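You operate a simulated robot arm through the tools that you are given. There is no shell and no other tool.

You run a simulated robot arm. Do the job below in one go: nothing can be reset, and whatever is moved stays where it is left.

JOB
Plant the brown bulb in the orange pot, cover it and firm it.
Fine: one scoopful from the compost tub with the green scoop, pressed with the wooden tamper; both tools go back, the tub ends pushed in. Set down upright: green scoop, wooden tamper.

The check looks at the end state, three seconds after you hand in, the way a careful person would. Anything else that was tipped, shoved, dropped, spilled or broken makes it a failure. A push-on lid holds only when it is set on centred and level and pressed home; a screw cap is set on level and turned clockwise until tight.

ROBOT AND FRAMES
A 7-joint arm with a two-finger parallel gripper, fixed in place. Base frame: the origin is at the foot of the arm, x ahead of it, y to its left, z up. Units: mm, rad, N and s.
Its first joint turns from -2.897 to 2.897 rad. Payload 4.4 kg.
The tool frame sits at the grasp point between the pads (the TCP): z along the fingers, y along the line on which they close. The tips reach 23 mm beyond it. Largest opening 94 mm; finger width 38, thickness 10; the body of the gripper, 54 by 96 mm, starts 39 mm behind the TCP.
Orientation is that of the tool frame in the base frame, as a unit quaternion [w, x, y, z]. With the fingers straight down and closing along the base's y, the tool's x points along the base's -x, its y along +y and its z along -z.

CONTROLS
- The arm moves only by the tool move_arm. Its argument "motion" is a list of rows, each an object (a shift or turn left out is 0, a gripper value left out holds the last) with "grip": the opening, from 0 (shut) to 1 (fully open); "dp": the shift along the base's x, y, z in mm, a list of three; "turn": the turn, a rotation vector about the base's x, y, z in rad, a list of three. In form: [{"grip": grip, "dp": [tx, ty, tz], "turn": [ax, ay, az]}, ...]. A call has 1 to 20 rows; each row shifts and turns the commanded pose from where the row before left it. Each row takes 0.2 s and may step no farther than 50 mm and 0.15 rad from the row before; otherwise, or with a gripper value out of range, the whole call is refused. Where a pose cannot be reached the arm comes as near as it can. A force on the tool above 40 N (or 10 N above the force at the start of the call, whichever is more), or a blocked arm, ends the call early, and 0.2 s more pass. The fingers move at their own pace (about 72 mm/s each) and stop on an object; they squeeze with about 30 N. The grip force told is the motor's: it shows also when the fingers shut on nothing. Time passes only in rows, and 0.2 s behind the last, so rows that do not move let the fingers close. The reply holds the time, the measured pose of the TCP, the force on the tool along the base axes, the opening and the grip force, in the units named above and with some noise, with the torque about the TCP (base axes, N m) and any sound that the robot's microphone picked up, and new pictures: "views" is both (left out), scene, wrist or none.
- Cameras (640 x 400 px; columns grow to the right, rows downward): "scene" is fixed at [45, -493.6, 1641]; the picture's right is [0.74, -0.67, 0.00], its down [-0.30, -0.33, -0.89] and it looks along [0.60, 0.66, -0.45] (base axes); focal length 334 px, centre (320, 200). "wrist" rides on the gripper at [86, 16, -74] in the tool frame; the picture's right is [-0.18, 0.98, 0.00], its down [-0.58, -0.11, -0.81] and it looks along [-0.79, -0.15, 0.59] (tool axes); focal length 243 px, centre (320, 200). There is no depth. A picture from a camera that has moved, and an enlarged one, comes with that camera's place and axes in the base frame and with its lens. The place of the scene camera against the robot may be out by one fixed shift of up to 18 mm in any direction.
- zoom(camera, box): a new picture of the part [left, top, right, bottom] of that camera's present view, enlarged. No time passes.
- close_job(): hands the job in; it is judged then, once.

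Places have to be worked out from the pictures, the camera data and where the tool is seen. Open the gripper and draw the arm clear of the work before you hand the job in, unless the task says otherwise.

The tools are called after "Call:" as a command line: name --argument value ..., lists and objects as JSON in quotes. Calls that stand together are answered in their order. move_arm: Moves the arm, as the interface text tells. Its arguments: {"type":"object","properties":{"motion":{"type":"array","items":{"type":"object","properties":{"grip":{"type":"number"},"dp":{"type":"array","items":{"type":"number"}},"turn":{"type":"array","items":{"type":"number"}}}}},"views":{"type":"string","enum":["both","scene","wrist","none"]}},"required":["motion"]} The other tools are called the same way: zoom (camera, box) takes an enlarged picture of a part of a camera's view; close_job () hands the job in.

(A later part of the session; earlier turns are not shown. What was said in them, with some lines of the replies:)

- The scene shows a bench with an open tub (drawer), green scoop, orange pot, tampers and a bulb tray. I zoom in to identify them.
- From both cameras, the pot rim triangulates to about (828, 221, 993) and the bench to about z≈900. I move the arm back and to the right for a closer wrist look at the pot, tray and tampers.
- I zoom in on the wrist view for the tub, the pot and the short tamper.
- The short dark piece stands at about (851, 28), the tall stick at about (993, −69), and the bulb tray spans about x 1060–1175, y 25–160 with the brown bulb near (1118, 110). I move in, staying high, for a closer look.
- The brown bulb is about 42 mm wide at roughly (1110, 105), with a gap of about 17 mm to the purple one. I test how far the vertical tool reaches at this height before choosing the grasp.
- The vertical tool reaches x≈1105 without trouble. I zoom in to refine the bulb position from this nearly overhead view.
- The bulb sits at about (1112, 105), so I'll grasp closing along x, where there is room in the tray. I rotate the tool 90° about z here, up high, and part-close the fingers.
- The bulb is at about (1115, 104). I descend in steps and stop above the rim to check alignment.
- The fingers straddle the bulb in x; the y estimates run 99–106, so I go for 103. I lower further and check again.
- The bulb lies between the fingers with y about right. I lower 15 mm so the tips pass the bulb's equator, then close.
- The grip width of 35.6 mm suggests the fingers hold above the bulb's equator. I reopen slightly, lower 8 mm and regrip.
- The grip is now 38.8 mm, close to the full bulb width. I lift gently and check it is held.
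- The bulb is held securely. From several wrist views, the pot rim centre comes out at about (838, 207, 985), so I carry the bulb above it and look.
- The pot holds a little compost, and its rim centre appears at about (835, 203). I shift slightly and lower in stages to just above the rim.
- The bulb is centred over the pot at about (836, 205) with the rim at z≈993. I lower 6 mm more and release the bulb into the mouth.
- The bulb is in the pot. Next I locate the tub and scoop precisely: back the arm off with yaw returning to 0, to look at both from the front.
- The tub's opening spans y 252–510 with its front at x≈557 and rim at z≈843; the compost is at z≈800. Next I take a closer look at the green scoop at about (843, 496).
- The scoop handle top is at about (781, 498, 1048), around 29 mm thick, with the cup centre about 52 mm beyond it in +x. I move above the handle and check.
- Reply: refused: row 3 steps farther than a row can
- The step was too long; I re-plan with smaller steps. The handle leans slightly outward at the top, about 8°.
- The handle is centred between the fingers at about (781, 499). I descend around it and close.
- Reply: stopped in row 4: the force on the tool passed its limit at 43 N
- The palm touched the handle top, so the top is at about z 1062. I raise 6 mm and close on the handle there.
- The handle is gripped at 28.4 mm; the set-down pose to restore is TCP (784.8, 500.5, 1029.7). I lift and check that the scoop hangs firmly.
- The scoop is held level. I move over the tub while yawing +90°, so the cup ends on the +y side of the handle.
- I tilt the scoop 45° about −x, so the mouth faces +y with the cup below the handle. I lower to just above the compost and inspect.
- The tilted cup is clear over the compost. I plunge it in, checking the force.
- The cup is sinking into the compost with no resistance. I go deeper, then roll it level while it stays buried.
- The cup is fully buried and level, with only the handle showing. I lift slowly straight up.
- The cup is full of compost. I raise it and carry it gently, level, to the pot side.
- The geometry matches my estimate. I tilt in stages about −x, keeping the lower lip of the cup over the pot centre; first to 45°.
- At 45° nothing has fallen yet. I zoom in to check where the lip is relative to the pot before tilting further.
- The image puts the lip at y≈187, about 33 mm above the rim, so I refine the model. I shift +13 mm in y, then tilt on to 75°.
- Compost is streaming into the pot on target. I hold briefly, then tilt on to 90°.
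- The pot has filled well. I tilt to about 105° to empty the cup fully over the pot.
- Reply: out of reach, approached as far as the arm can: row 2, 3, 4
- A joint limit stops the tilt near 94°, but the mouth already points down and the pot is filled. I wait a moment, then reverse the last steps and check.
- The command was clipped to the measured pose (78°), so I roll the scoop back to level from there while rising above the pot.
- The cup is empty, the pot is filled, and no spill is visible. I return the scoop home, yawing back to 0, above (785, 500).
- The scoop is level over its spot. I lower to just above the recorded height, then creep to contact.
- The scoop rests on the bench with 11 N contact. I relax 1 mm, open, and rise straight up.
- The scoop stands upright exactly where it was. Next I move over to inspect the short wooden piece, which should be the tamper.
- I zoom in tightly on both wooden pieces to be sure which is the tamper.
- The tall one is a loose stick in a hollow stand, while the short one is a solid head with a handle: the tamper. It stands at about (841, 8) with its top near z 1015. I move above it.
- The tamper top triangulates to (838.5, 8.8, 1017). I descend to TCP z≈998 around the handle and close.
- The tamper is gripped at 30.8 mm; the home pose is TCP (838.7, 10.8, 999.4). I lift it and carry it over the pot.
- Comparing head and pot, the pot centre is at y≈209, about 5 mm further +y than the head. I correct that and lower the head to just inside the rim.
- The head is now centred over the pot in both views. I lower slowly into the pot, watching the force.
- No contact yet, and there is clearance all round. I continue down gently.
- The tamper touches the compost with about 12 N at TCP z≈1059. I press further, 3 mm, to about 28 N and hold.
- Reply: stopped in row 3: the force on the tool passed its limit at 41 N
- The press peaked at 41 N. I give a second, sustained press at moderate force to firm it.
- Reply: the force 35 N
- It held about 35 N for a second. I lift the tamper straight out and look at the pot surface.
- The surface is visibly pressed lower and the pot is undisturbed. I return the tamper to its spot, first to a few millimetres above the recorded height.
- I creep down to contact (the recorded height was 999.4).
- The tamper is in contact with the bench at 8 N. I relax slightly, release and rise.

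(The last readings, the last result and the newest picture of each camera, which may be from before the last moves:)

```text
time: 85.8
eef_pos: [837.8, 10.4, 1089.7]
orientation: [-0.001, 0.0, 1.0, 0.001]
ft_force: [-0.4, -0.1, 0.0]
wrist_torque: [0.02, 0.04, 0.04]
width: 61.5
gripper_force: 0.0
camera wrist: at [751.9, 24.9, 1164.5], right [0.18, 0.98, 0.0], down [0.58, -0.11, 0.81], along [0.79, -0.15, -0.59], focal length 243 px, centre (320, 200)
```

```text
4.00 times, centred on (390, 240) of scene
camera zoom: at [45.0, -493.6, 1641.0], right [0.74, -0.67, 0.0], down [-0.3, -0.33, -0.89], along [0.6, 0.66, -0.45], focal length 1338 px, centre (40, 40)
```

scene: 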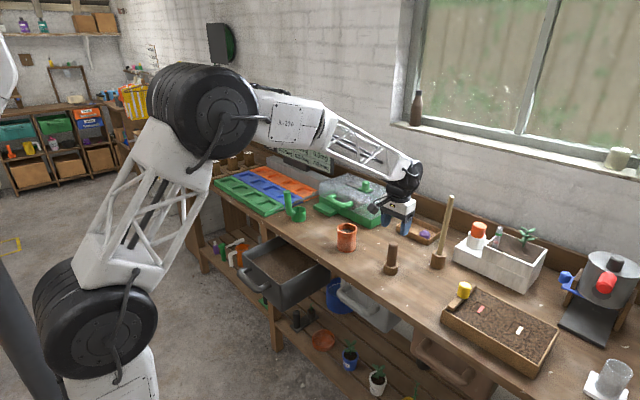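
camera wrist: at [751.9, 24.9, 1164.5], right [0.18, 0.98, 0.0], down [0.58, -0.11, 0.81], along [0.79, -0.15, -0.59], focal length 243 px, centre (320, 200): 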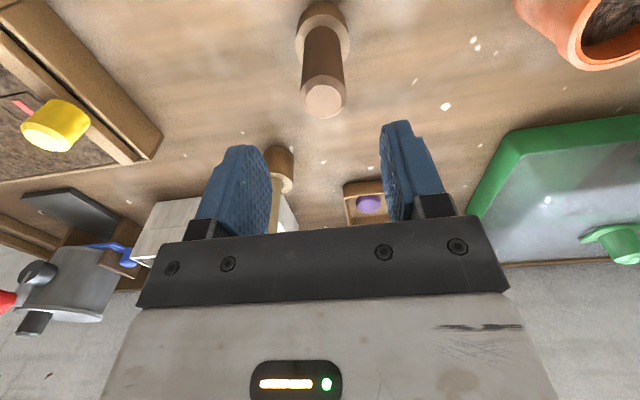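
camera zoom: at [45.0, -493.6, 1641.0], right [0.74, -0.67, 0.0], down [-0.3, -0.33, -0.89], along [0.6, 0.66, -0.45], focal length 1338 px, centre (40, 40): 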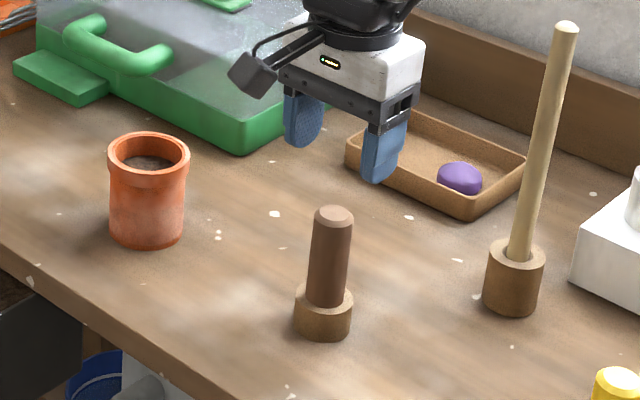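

The tamper stands upright in its spot. Next is the tub: I move back in front of it, fingers closed, and look at it and its neighbours.

Call:
move_arm --motion '[{"dp": [0, 0, 40]}, {"dp": [-34, 27, 3]}, {"dp": [-34, 27, 3]}, {"dp": [-34, 27, 3]}, {"dp": [-34, 27, 3]}, {"dp": [-34, 27, 3]}, {"dp": [-34, 27, 3]}, {"dp": [-34, 27, 0]}, {"dp": [-34, 27, 0]}, {"dp": [-34, 27, 0]}, {"dp": [-34, 27, 0]}, {"dp": [-34, 27, 0]}, {"dp": [-34, 27, 0]}, {"dp": [0, 20, 0], "grip": 0.0}, {}, {}]' --views "both"

Call:
zoom --camera "wrist" --box '[100, 60, 420, 200]'

Call:
zoom --camera "scene" --box '[200, 190, 520, 400]'

```text
time: 89.2
eef_pos: [430.2, 354.3, 1147.7]
orientation: [-0.001, 0.0, 1.0, 0.001]
ft_force: [-0.9, 0.2, -0.7]
wrist_torque: [0.0, 0.0, -0.01]
width: 0.0
gripper_force: 30.2
camera wrist: at [343.4, 369.6, 1222.5], right [0.18, 0.98, 0.0], down [0.58, -0.11, 0.81], along [0.79, -0.15, -0.59], focal length 243 px, centre (320, 200)
```

scene: 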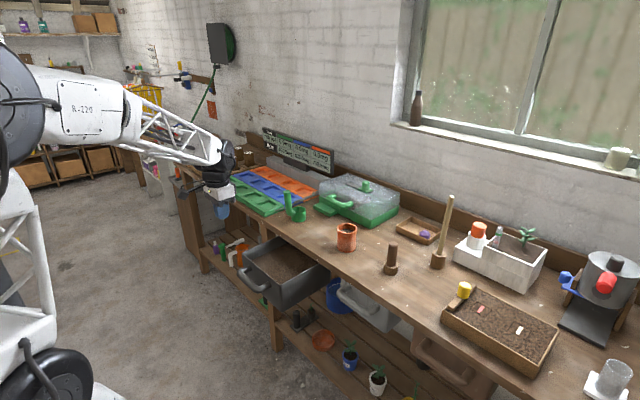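
wrist: 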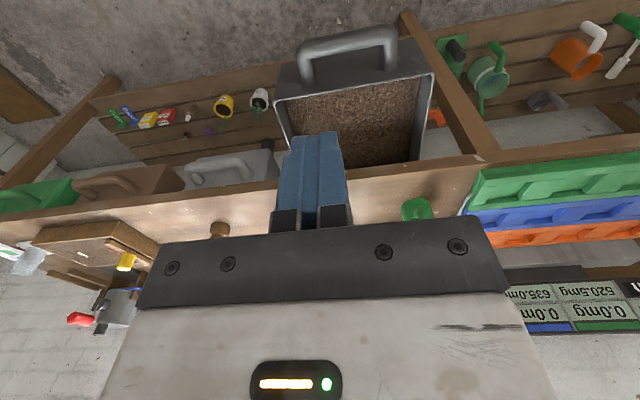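

```text
2.00 times, centred on (260, 130) of wrist
camera zoom: at [343.4, 369.6, 1222.5], right [0.18, 0.98, 0.0], down [0.58, -0.11, 0.81], along [0.79, -0.15, -0.59], focal length 485 px, centre (440, 340)
```

zoom: 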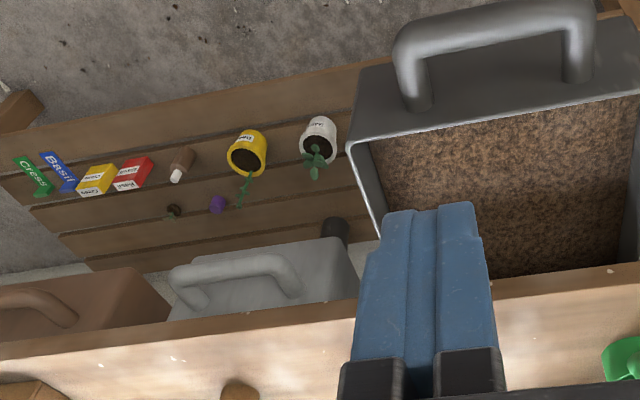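

```text
1.90 times, centred on (360, 295) of scene
camera zoom: at [45.0, -493.6, 1641.0], right [0.74, -0.67, 0.0], down [-0.3, -0.33, -0.89], along [0.6, 0.66, -0.45], focal length 637 px, centre (244, 19)
```

zoom: 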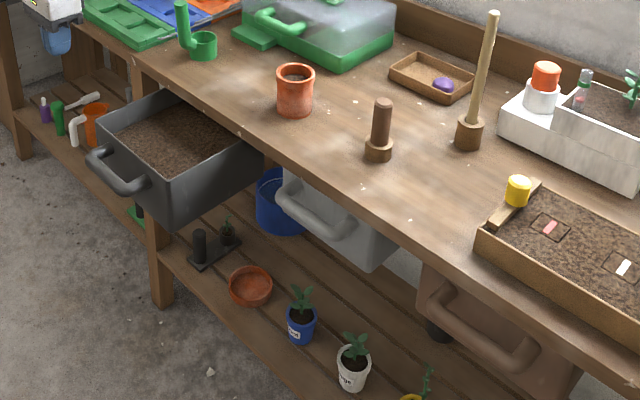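

The neighbouring tubs sit with their fronts tucked just under the bench at x≈750, handles protruding, so the dark tub must go in by roughly 190 mm. I lower the closed fingers in front of its handle bar (x≈497–525, z≈805).

Call:
move_arm --motion '[{"dp": [0, 4, -43]}, {"dp": [0, 4, -43]}, {"dp": [0, 4, -43]}, {"dp": [0, 4, -43]}, {"dp": [0, 4, -43]}, {"dp": [0, 4, -43]}, {"dp": [0, 2, -43]}, {}, {}]' --views "both"

Call:
zoom --camera "scene" --box '[200, 180, 340, 320]'

```text
time: 91.2
eef_pos: [430.4, 380.7, 845.5]
orientation: [0.0, 0.001, 1.0, 0.001]
ft_force: [-0.1, -0.3, 0.0]
wrist_torque: [0.03, 0.01, 0.01]
width: 0.0
gripper_force: 30.1
camera wrist: at [344.4, 395.7, 920.5], right [0.18, 0.98, 0.0], down [0.58, -0.11, 0.81], along [0.79, -0.15, -0.59], focal length 243 px, centre (320, 200)
```

scene: 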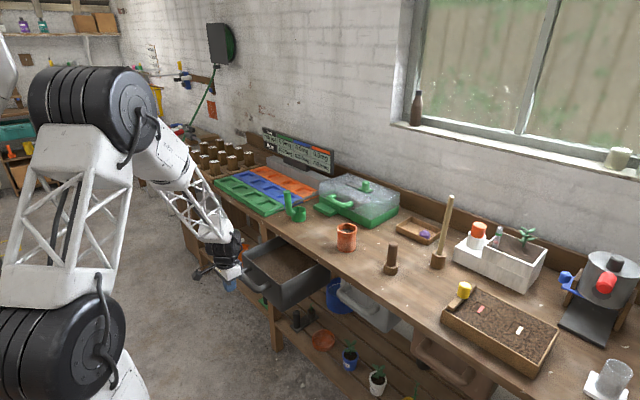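
wrist: 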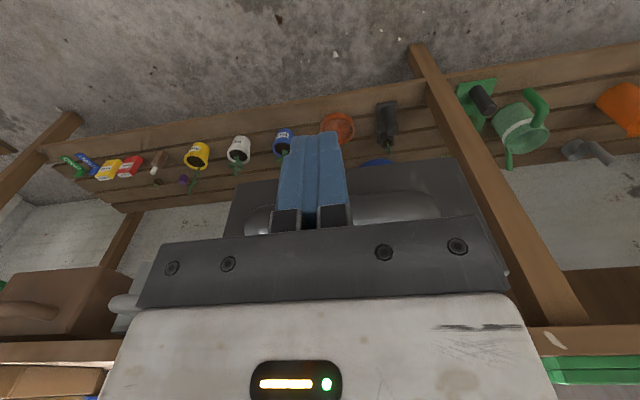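

```text
2.86 times, centred on (270, 250) of scene
camera zoom: at [45.0, -493.6, 1641.0], right [0.74, -0.67, 0.0], down [-0.3, -0.33, -0.89], along [0.6, 0.66, -0.45], focal length 956 px, centre (463, 57)
```

zoom: 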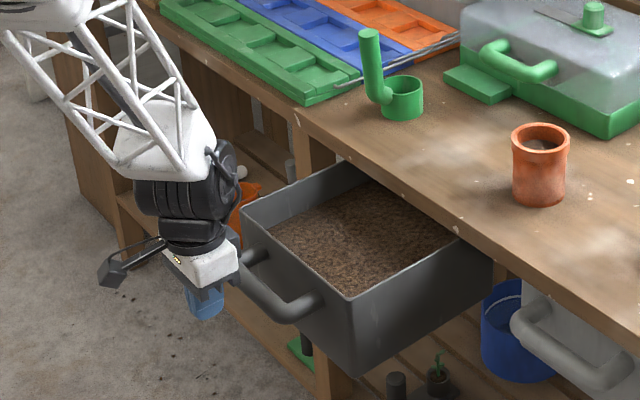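

The handle bar is at z≈810. I lower to TCP z≈803 and advance slowly until contact.

Call:
move_arm --motion '[{"dp": [0, 0, -30]}, {"dp": [0, 0, -12]}, {"dp": [10, 0, 0]}, {"dp": [10, 0, 0]}, {"dp": [8, 0, 0]}, {"dp": [6, 0, 0]}, {"dp": [6, 0, 0]}, {"dp": [6, 0, 0]}, {}]' --views "both"

Call:
zoom --camera "scene" --box '[200, 200, 320, 320]'

```text
time: 93.2
eef_pos: [476.5, 381.1, 805.1]
orientation: [0.0, 0.0, 1.0, 0.001]
ft_force: [-0.4, 0.2, -0.3]
wrist_torque: [0.01, -0.01, 0.0]
width: 0.0
gripper_force: 30.3
camera wrist: at [389.9, 396.2, 879.2], right [0.18, 0.98, 0.0], down [0.58, -0.11, 0.81], along [0.79, -0.15, -0.59], focal length 243 px, centre (320, 200)
```

scene: 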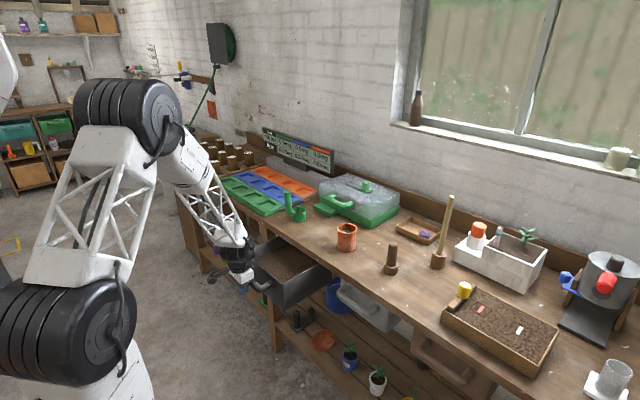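
wrist: 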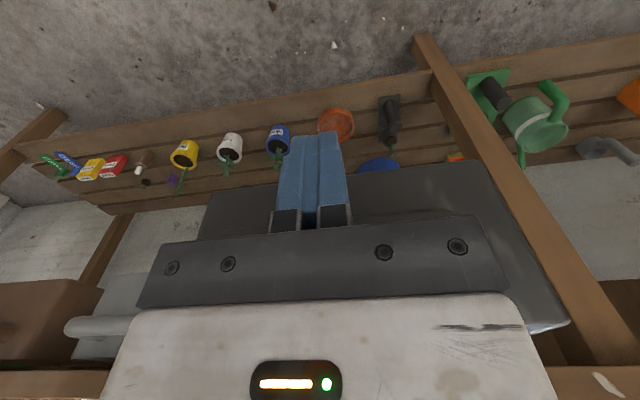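

```text
3.33 times, centred on (260, 260) of scene
camera zoom: at [45.0, -493.6, 1641.0], right [0.74, -0.67, 0.0], down [-0.3, -0.33, -0.89], along [0.6, 0.66, -0.45], focal length 1115 px, centre (520, 0)
```

zoom: 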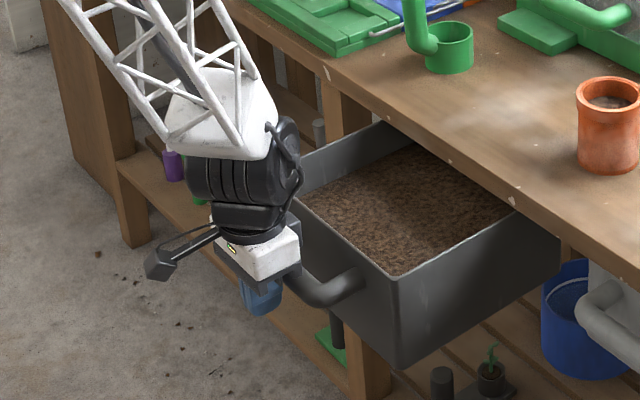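

The finger edge is just about at the bar. I push in +x and watch force and tub.

Call:
move_arm --motion '[{"dp": [6, 0, 0]}, {"dp": [6, 0, 0]}, {"dp": [8, 0, 0]}, {"dp": [10, 0, 0]}, {"dp": [10, 0, 0]}, {}]' --views "scene"

Call:
zoom --camera "scene" --box '[200, 200, 320, 320]'

```text
time: 94.7
eef_pos: [517.4, 380.8, 804.9]
orientation: [0.0, 0.001, 1.0, 0.001]
ft_force: [-1.3, -0.3, 0.7]
wrist_torque: [0.01, 0.0, -0.01]
width: 0.0
gripper_force: 29.0
```

scene: 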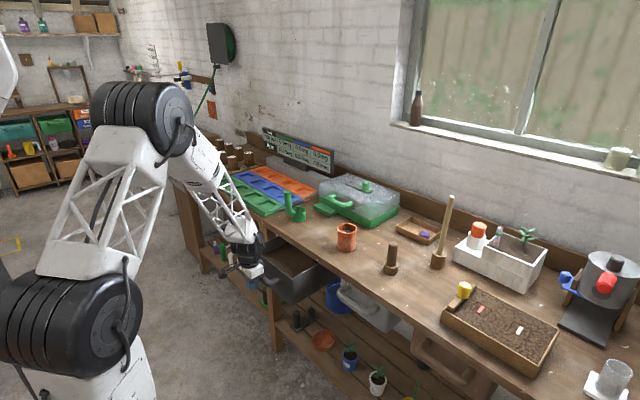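

```text
3.33 times, centred on (260, 260) of scene
camera zoom: at [45.0, -493.6, 1641.0], right [0.74, -0.67, 0.0], down [-0.3, -0.33, -0.89], along [0.6, 0.66, -0.45], focal length 1115 px, centre (520, 0)
```

zoom: 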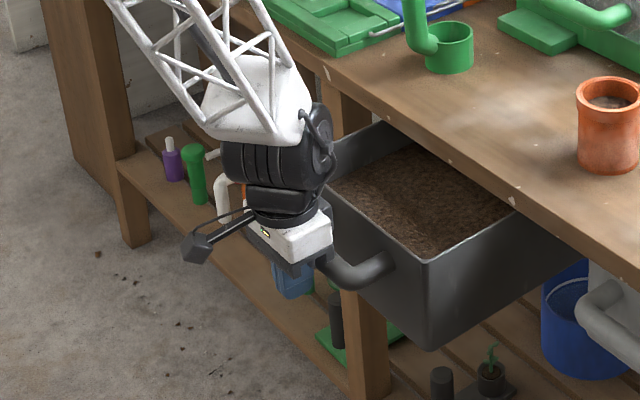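

The tub slides in easily. I continue pushing.

Call:
move_arm --motion '[{"dp": [12, 0, 0]}, {"dp": [12, 0, 0]}, {"dp": [12, 0, 0]}, {"dp": [12, 0, 0]}, {"dp": [12, 0, 0]}, {"dp": [10, 0, 0]}, {}]' --views "both"

Call:
zoom --camera "scene" --box '[220, 200, 360, 320]'

```text
time: 96.2
eef_pos: [586.8, 380.6, 803.5]
orientation: [0.001, 0.0, 1.0, 0.001]
ft_force: [-1.8, -0.2, -1.3]
wrist_torque: [0.01, -0.01, 0.05]
width: 0.0
gripper_force: 29.7
camera wrist: at [500.0, 395.6, 878.3], right [0.18, 0.98, 0.0], down [0.58, -0.11, 0.81], along [0.79, -0.15, -0.59], focal length 243 px, centre (320, 200)
```

scene: 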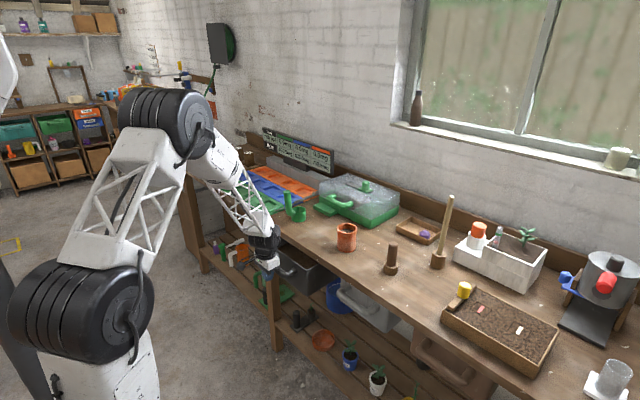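
wrist: 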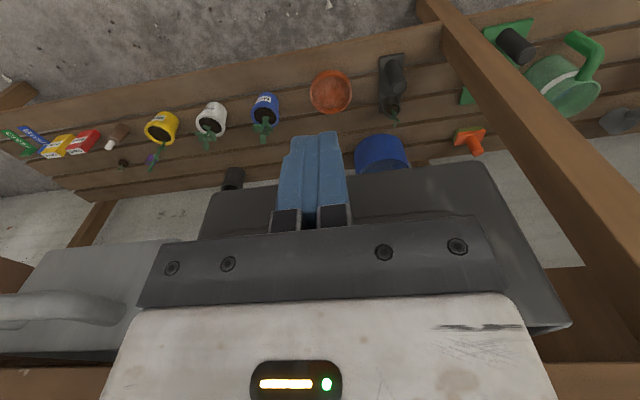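

```text
3.33 times, centred on (290, 260) of scene
camera zoom: at [45.0, -493.6, 1641.0], right [0.74, -0.67, 0.0], down [-0.3, -0.33, -0.89], along [0.6, 0.66, -0.45], focal length 1115 px, centre (420, 0)
```

zoom: 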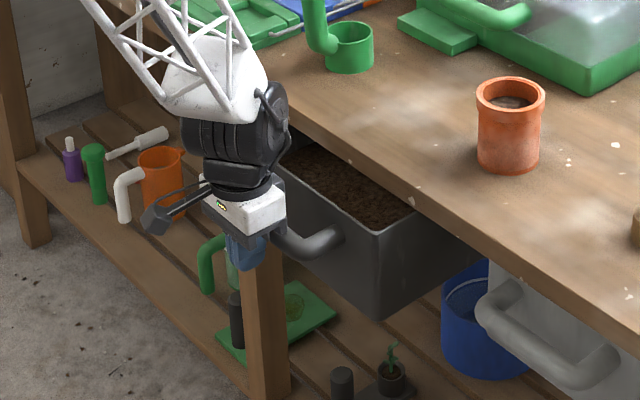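

The tub is about half way in. To keep the wrist clear of the bench edge, I back off, tilt the fingers 20° forward, and continue pushing.

Call:
move_arm --motion '[{"dp": [-20, 0, 0]}, {"dp": [0, 0, 0], "turn": [0, -0.12, 0]}, {"dp": [0, 0, 0], "turn": [0, -0.12, 0]}, {"dp": [0, 0, 0], "turn": [0, -0.12, 0]}, {"dp": [10, 0, 0]}, {"dp": [12, 0, 0]}, {"dp": [12, 0, 0]}, {"dp": [12, 0, 0]}, {"dp": [12, 0, 0]}, {}]' --views "both"

Call:
zoom --camera "scene" --box '[220, 200, 360, 320]'

```text
time: 98.5
eef_pos: [625.3, 380.8, 805.3]
orientation: [0.179, 0.0, 0.984, 0.001]
ft_force: [-1.2, 0.3, -0.3]
wrist_torque: [0.0, 0.0, 0.04]
width: 0.0
gripper_force: 29.8
camera wrist: at [517.0, 396.0, 843.8], right [0.17, 0.98, 0.07], down [0.26, -0.11, 0.96], along [0.95, -0.15, -0.27], focal length 243 px, centre (320, 200)
```

scene: 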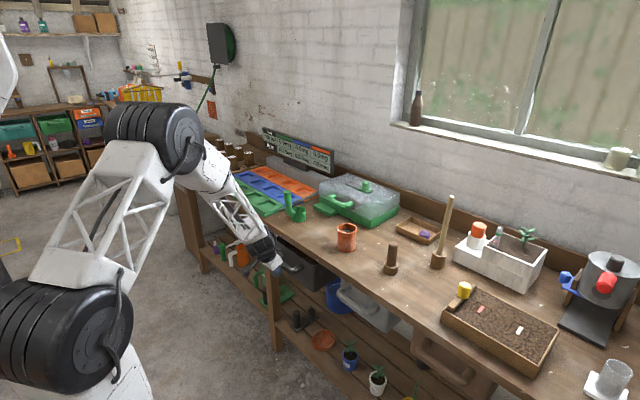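
wrist: 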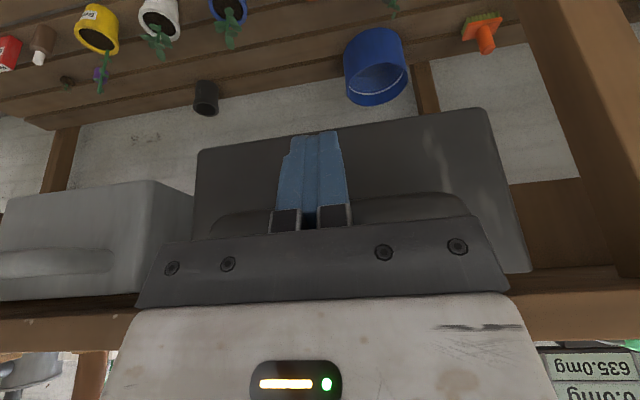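

```text
3.33 times, centred on (290, 260) of scene
camera zoom: at [45.0, -493.6, 1641.0], right [0.74, -0.67, 0.0], down [-0.3, -0.33, -0.89], along [0.6, 0.66, -0.45], focal length 1115 px, centre (420, 0)
```

zoom: 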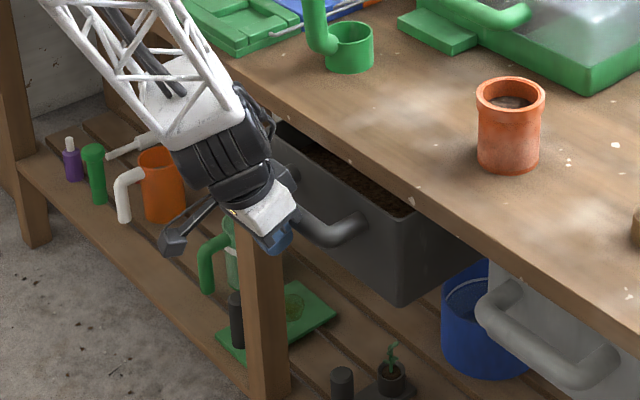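

Clearance is good. I keep pushing until the tub stops or aligns with its neighbour.

Call:
move_arm --motion '[{"dp": [10, 0, 0]}, {"dp": [10, 0, 0]}, {"dp": [10, 0, 0]}, {"dp": [8, 0, 0]}, {}]' --views "both"

Call:
zoom --camera "scene" --box '[220, 200, 380, 320]'

```text
time: 99.7
eef_pos: [663.2, 382.1, 803.2]
orientation: [0.179, 0.001, 0.984, 0.001]
ft_force: [-0.9, -0.5, -0.9]
wrist_torque: [-0.03, 0.03, 0.03]
width: 0.1
gripper_force: 29.7
camera wrist: at [555.2, 396.1, 843.4], right [0.17, 0.98, 0.07], down [0.26, -0.11, 0.96], along [0.95, -0.15, -0.27], focal length 243 px, centre (320, 200)
```

scene: 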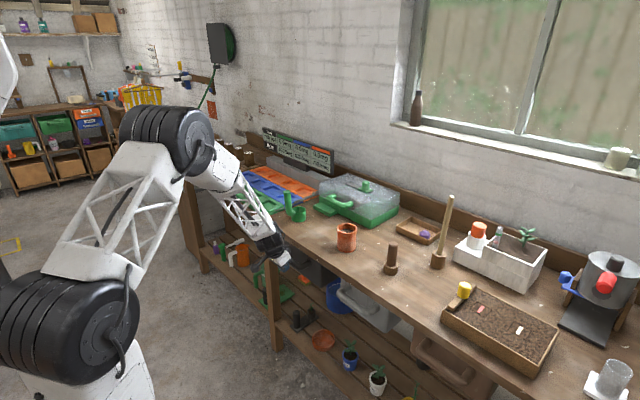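
wrist: 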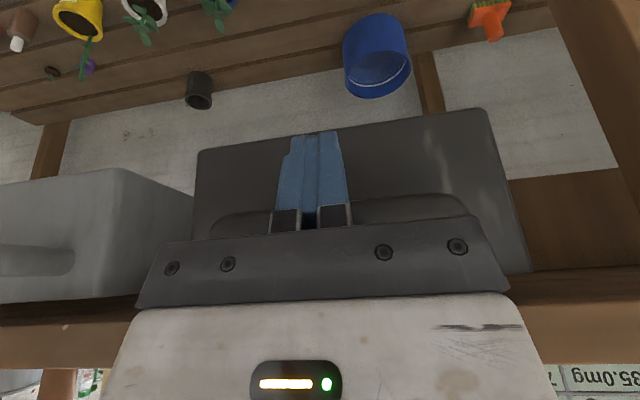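

```text
3.33 times, centred on (300, 260) of scene
camera zoom: at [45.0, -493.6, 1641.0], right [0.74, -0.67, 0.0], down [-0.3, -0.33, -0.89], along [0.6, 0.66, -0.45], focal length 1115 px, centre (387, 0)
```

zoom: 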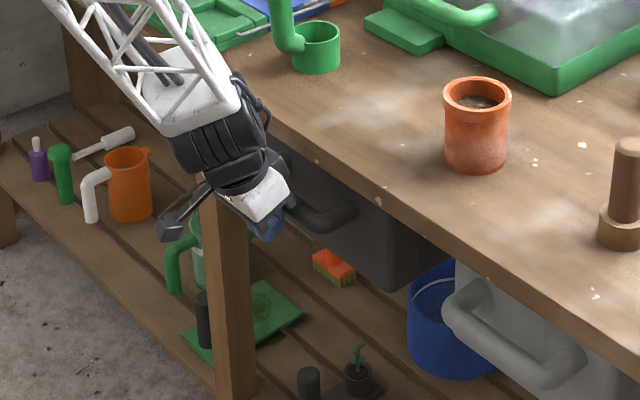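

The dark tub front is at about x 745 against the neighbour's 756. I push the last bit in small steps, watching for the stop.

Call:
move_arm --motion '[{"dp": [4, 0, 0]}, {"dp": [4, 0, 0]}, {"dp": [3, 0, 0]}, {}]' --views "both"

Call:
zoom --camera "scene" --box '[220, 200, 380, 320]'

```text
time: 100.7
eef_pos: [671.3, 380.6, 803.6]
orientation: [0.179, -0.001, 0.984, 0.0]
ft_force: [-39.5, 5.6, 2.0]
wrist_torque: [-0.11, -0.52, 0.3]
width: 0.1
gripper_force: 29.9
camera wrist: at [564.6, 396.1, 842.8], right [0.17, 0.98, 0.06], down [0.26, -0.11, 0.96], along [0.95, -0.15, -0.28], focal length 243 px, centre (320, 200)
```

scene: 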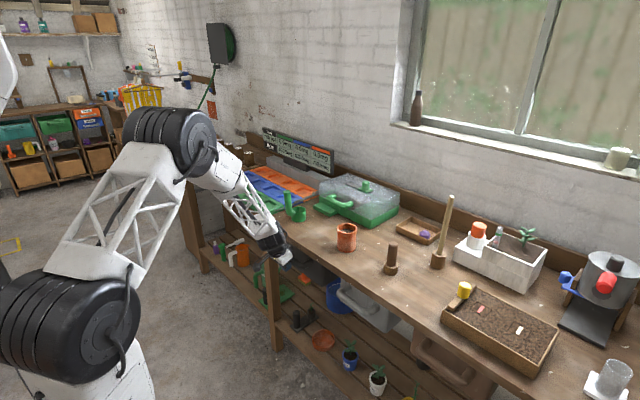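
wrist: 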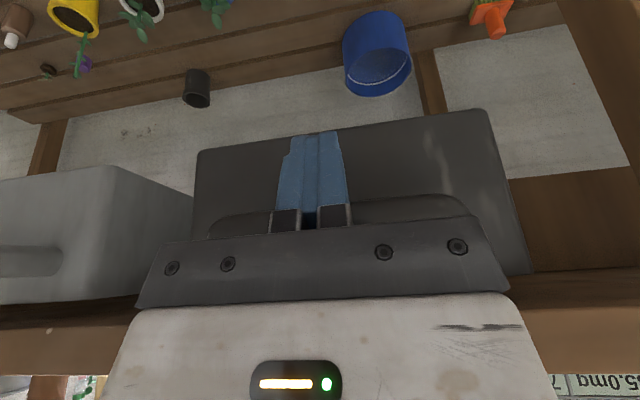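

```text
3.33 times, centred on (300, 260) of scene
camera zoom: at [45.0, -493.6, 1641.0], right [0.74, -0.67, 0.0], down [-0.3, -0.33, -0.89], along [0.6, 0.66, -0.45], focal length 1115 px, centre (387, 0)
```

zoom: 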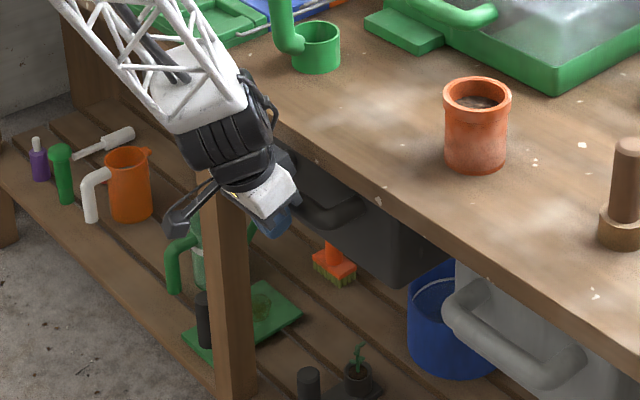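

The tub hit its stop at 39 N, acting at handle height, with its front level with the neighbouring tub. I back straight off, untilt and raise clear.

Call:
move_arm --motion '[{"dp": [-10, 0, 0]}, {"dp": [-30, 0, 0]}, {"dp": [-45, 0, 0]}, {"dp": [-45, 0, 0], "turn": [0, 0.12, 0]}, {"dp": [-30, 0, 10], "turn": [0, 0.12, 0]}, {"dp": [-10, 0, 40], "turn": [0, 0.12, 0]}, {"dp": [0, 0, 48]}, {"dp": [0, 0, 48]}, {"dp": [0, 0, 48]}, {"dp": [0, 0, 48]}, {"dp": [0, 0, 48]}, {"dp": [0, 0, 48]}, {}, {}]' --views "both"

Call:
zoom --camera "scene" --box '[220, 150, 420, 320]'

Call:
zoom --camera "scene" --box '[310, 200, 410, 280]'

```text
time: 103.7
eef_pos: [503.6, 380.8, 1141.9]
orientation: [0.0, 0.001, 1.0, 0.002]
ft_force: [-0.8, 1.0, 0.2]
wrist_torque: [0.0, 0.02, -0.04]
width: 0.0
gripper_force: 30.2
camera wrist: at [416.6, 395.8, 1217.0], right [0.18, 0.98, 0.0], down [0.58, -0.11, 0.81], along [0.79, -0.15, -0.59], focal length 243 px, centre (320, 200)
```

scene: 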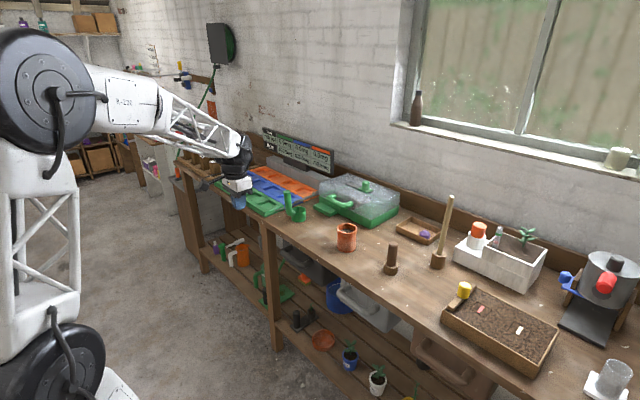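
wrist: 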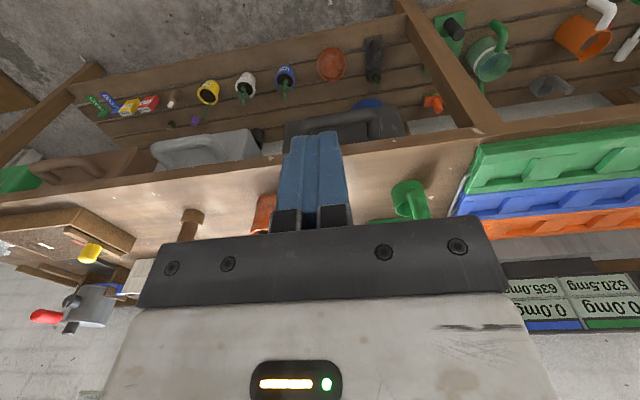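

```text
2.35 times, centred on (320, 235) of scene
camera zoom: at [45.0, -493.6, 1641.0], right [0.74, -0.67, 0.0], down [-0.3, -0.33, -0.89], along [0.6, 0.66, -0.45], focal length 787 px, centre (320, 118)
```

zoom: 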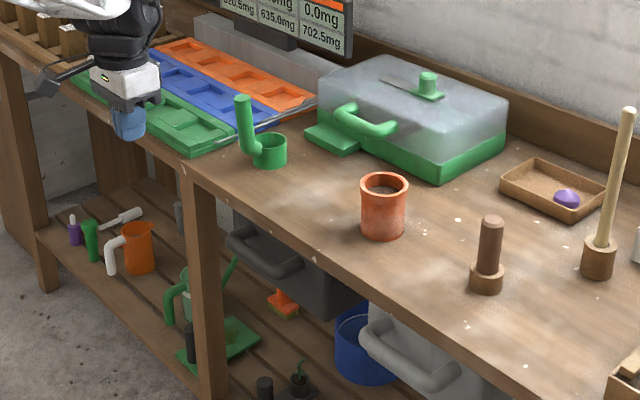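

```text
5.00 times, centred on (360, 240) of scene
camera zoom: at [45.0, -493.6, 1641.0], right [0.74, -0.67, 0.0], down [-0.3, -0.33, -0.89], along [0.6, 0.66, -0.45], focal length 1673 px, centre (120, 0)
```

zoom: 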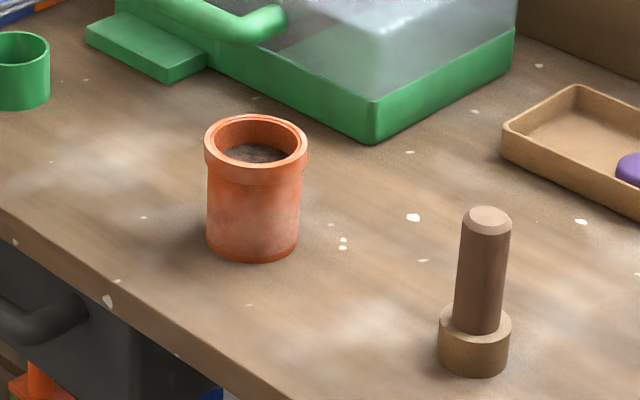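

Everything is in place: pot filled and firmed, scoop and tamper upright in their spots, tub pushed in, bench clean. I open the gripper and draw the arm further clear.

Call:
move_arm --motion '[{"dp": [-20, 0, 30], "grip": 1.0}, {"dp": [-30, 0, 40]}, {"dp": [-30, 0, 40]}, {}, {}]' --views "both"

Call:
zoom --camera "scene" --box '[220, 150, 480, 320]'

```text
time: 104.8
eef_pos: [424.5, 380.3, 1252.6]
orientation: [0.0, -0.001, 1.0, 0.001]
ft_force: [0.3, -0.3, 0.0]
wrist_torque: [-0.03, 0.0, 0.0]
width: 93.8
gripper_force: 0.1
camera wrist: at [337.2, 395.6, 1327.5], right [0.18, 0.98, 0.0], down [0.58, -0.11, 0.81], along [0.79, -0.15, -0.59], focal length 243 px, centre (320, 200)
```

scene: 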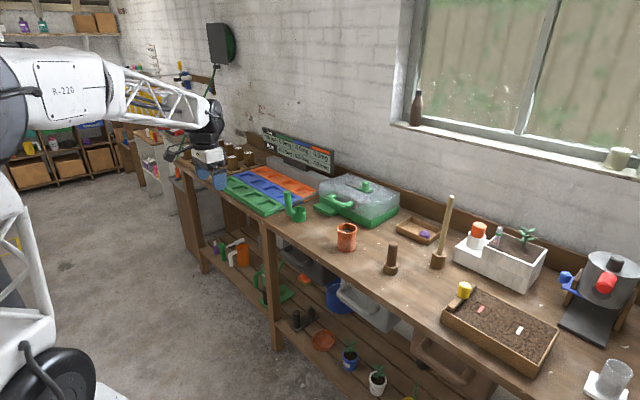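
wrist: 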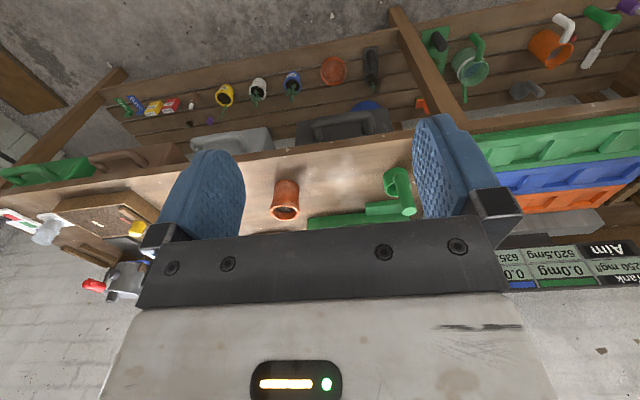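

```text
2.35 times, centred on (350, 235) of scene
camera zoom: at [45.0, -493.6, 1641.0], right [0.74, -0.67, 0.0], down [-0.3, -0.33, -0.89], along [0.6, 0.66, -0.45], focal length 787 px, centre (249, 118)
```

zoom: 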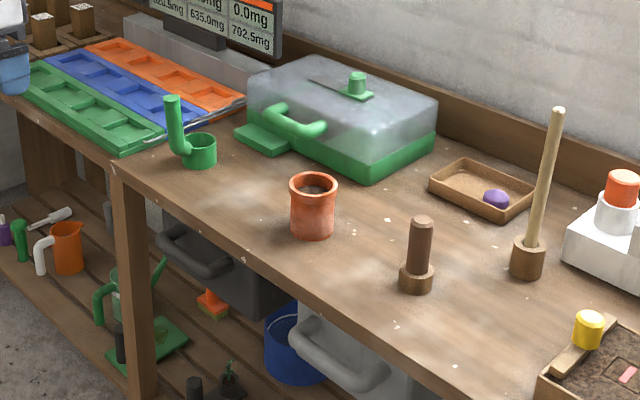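

The final view shows all the items in their required end state and the arm clear, so I hand the job in.

Call:
close_job

```text
The job is handed in.
```

The brown bulb is planted in the orange pot, covered and firmed, and the job is handed in. I have not seen the check's result.

- **Planting:** The bulb dropped into the centre of the pot, and one scoopful of compost from the tub went over it. The surface looked even, and no spill was visible.
- **Firming:** I used the short solid wooden piece as the tamper, because the tall stick sits loose in a hollow stand. I pressed twice: once to a peak of 41 N, then about 35 N held for a second. The compost surface is visibly lower than before.
- **Tools:** The green scoop and the tamper stand upright in their original spots, each within about 2 mm.
- **Tub:** It is pushed in until it hit its stop. Its front is about level with the neighbouring tub.

In the last pictures the purple bulb and everything else on the bench look undisturbed. The gripper is open and the arm is clear.
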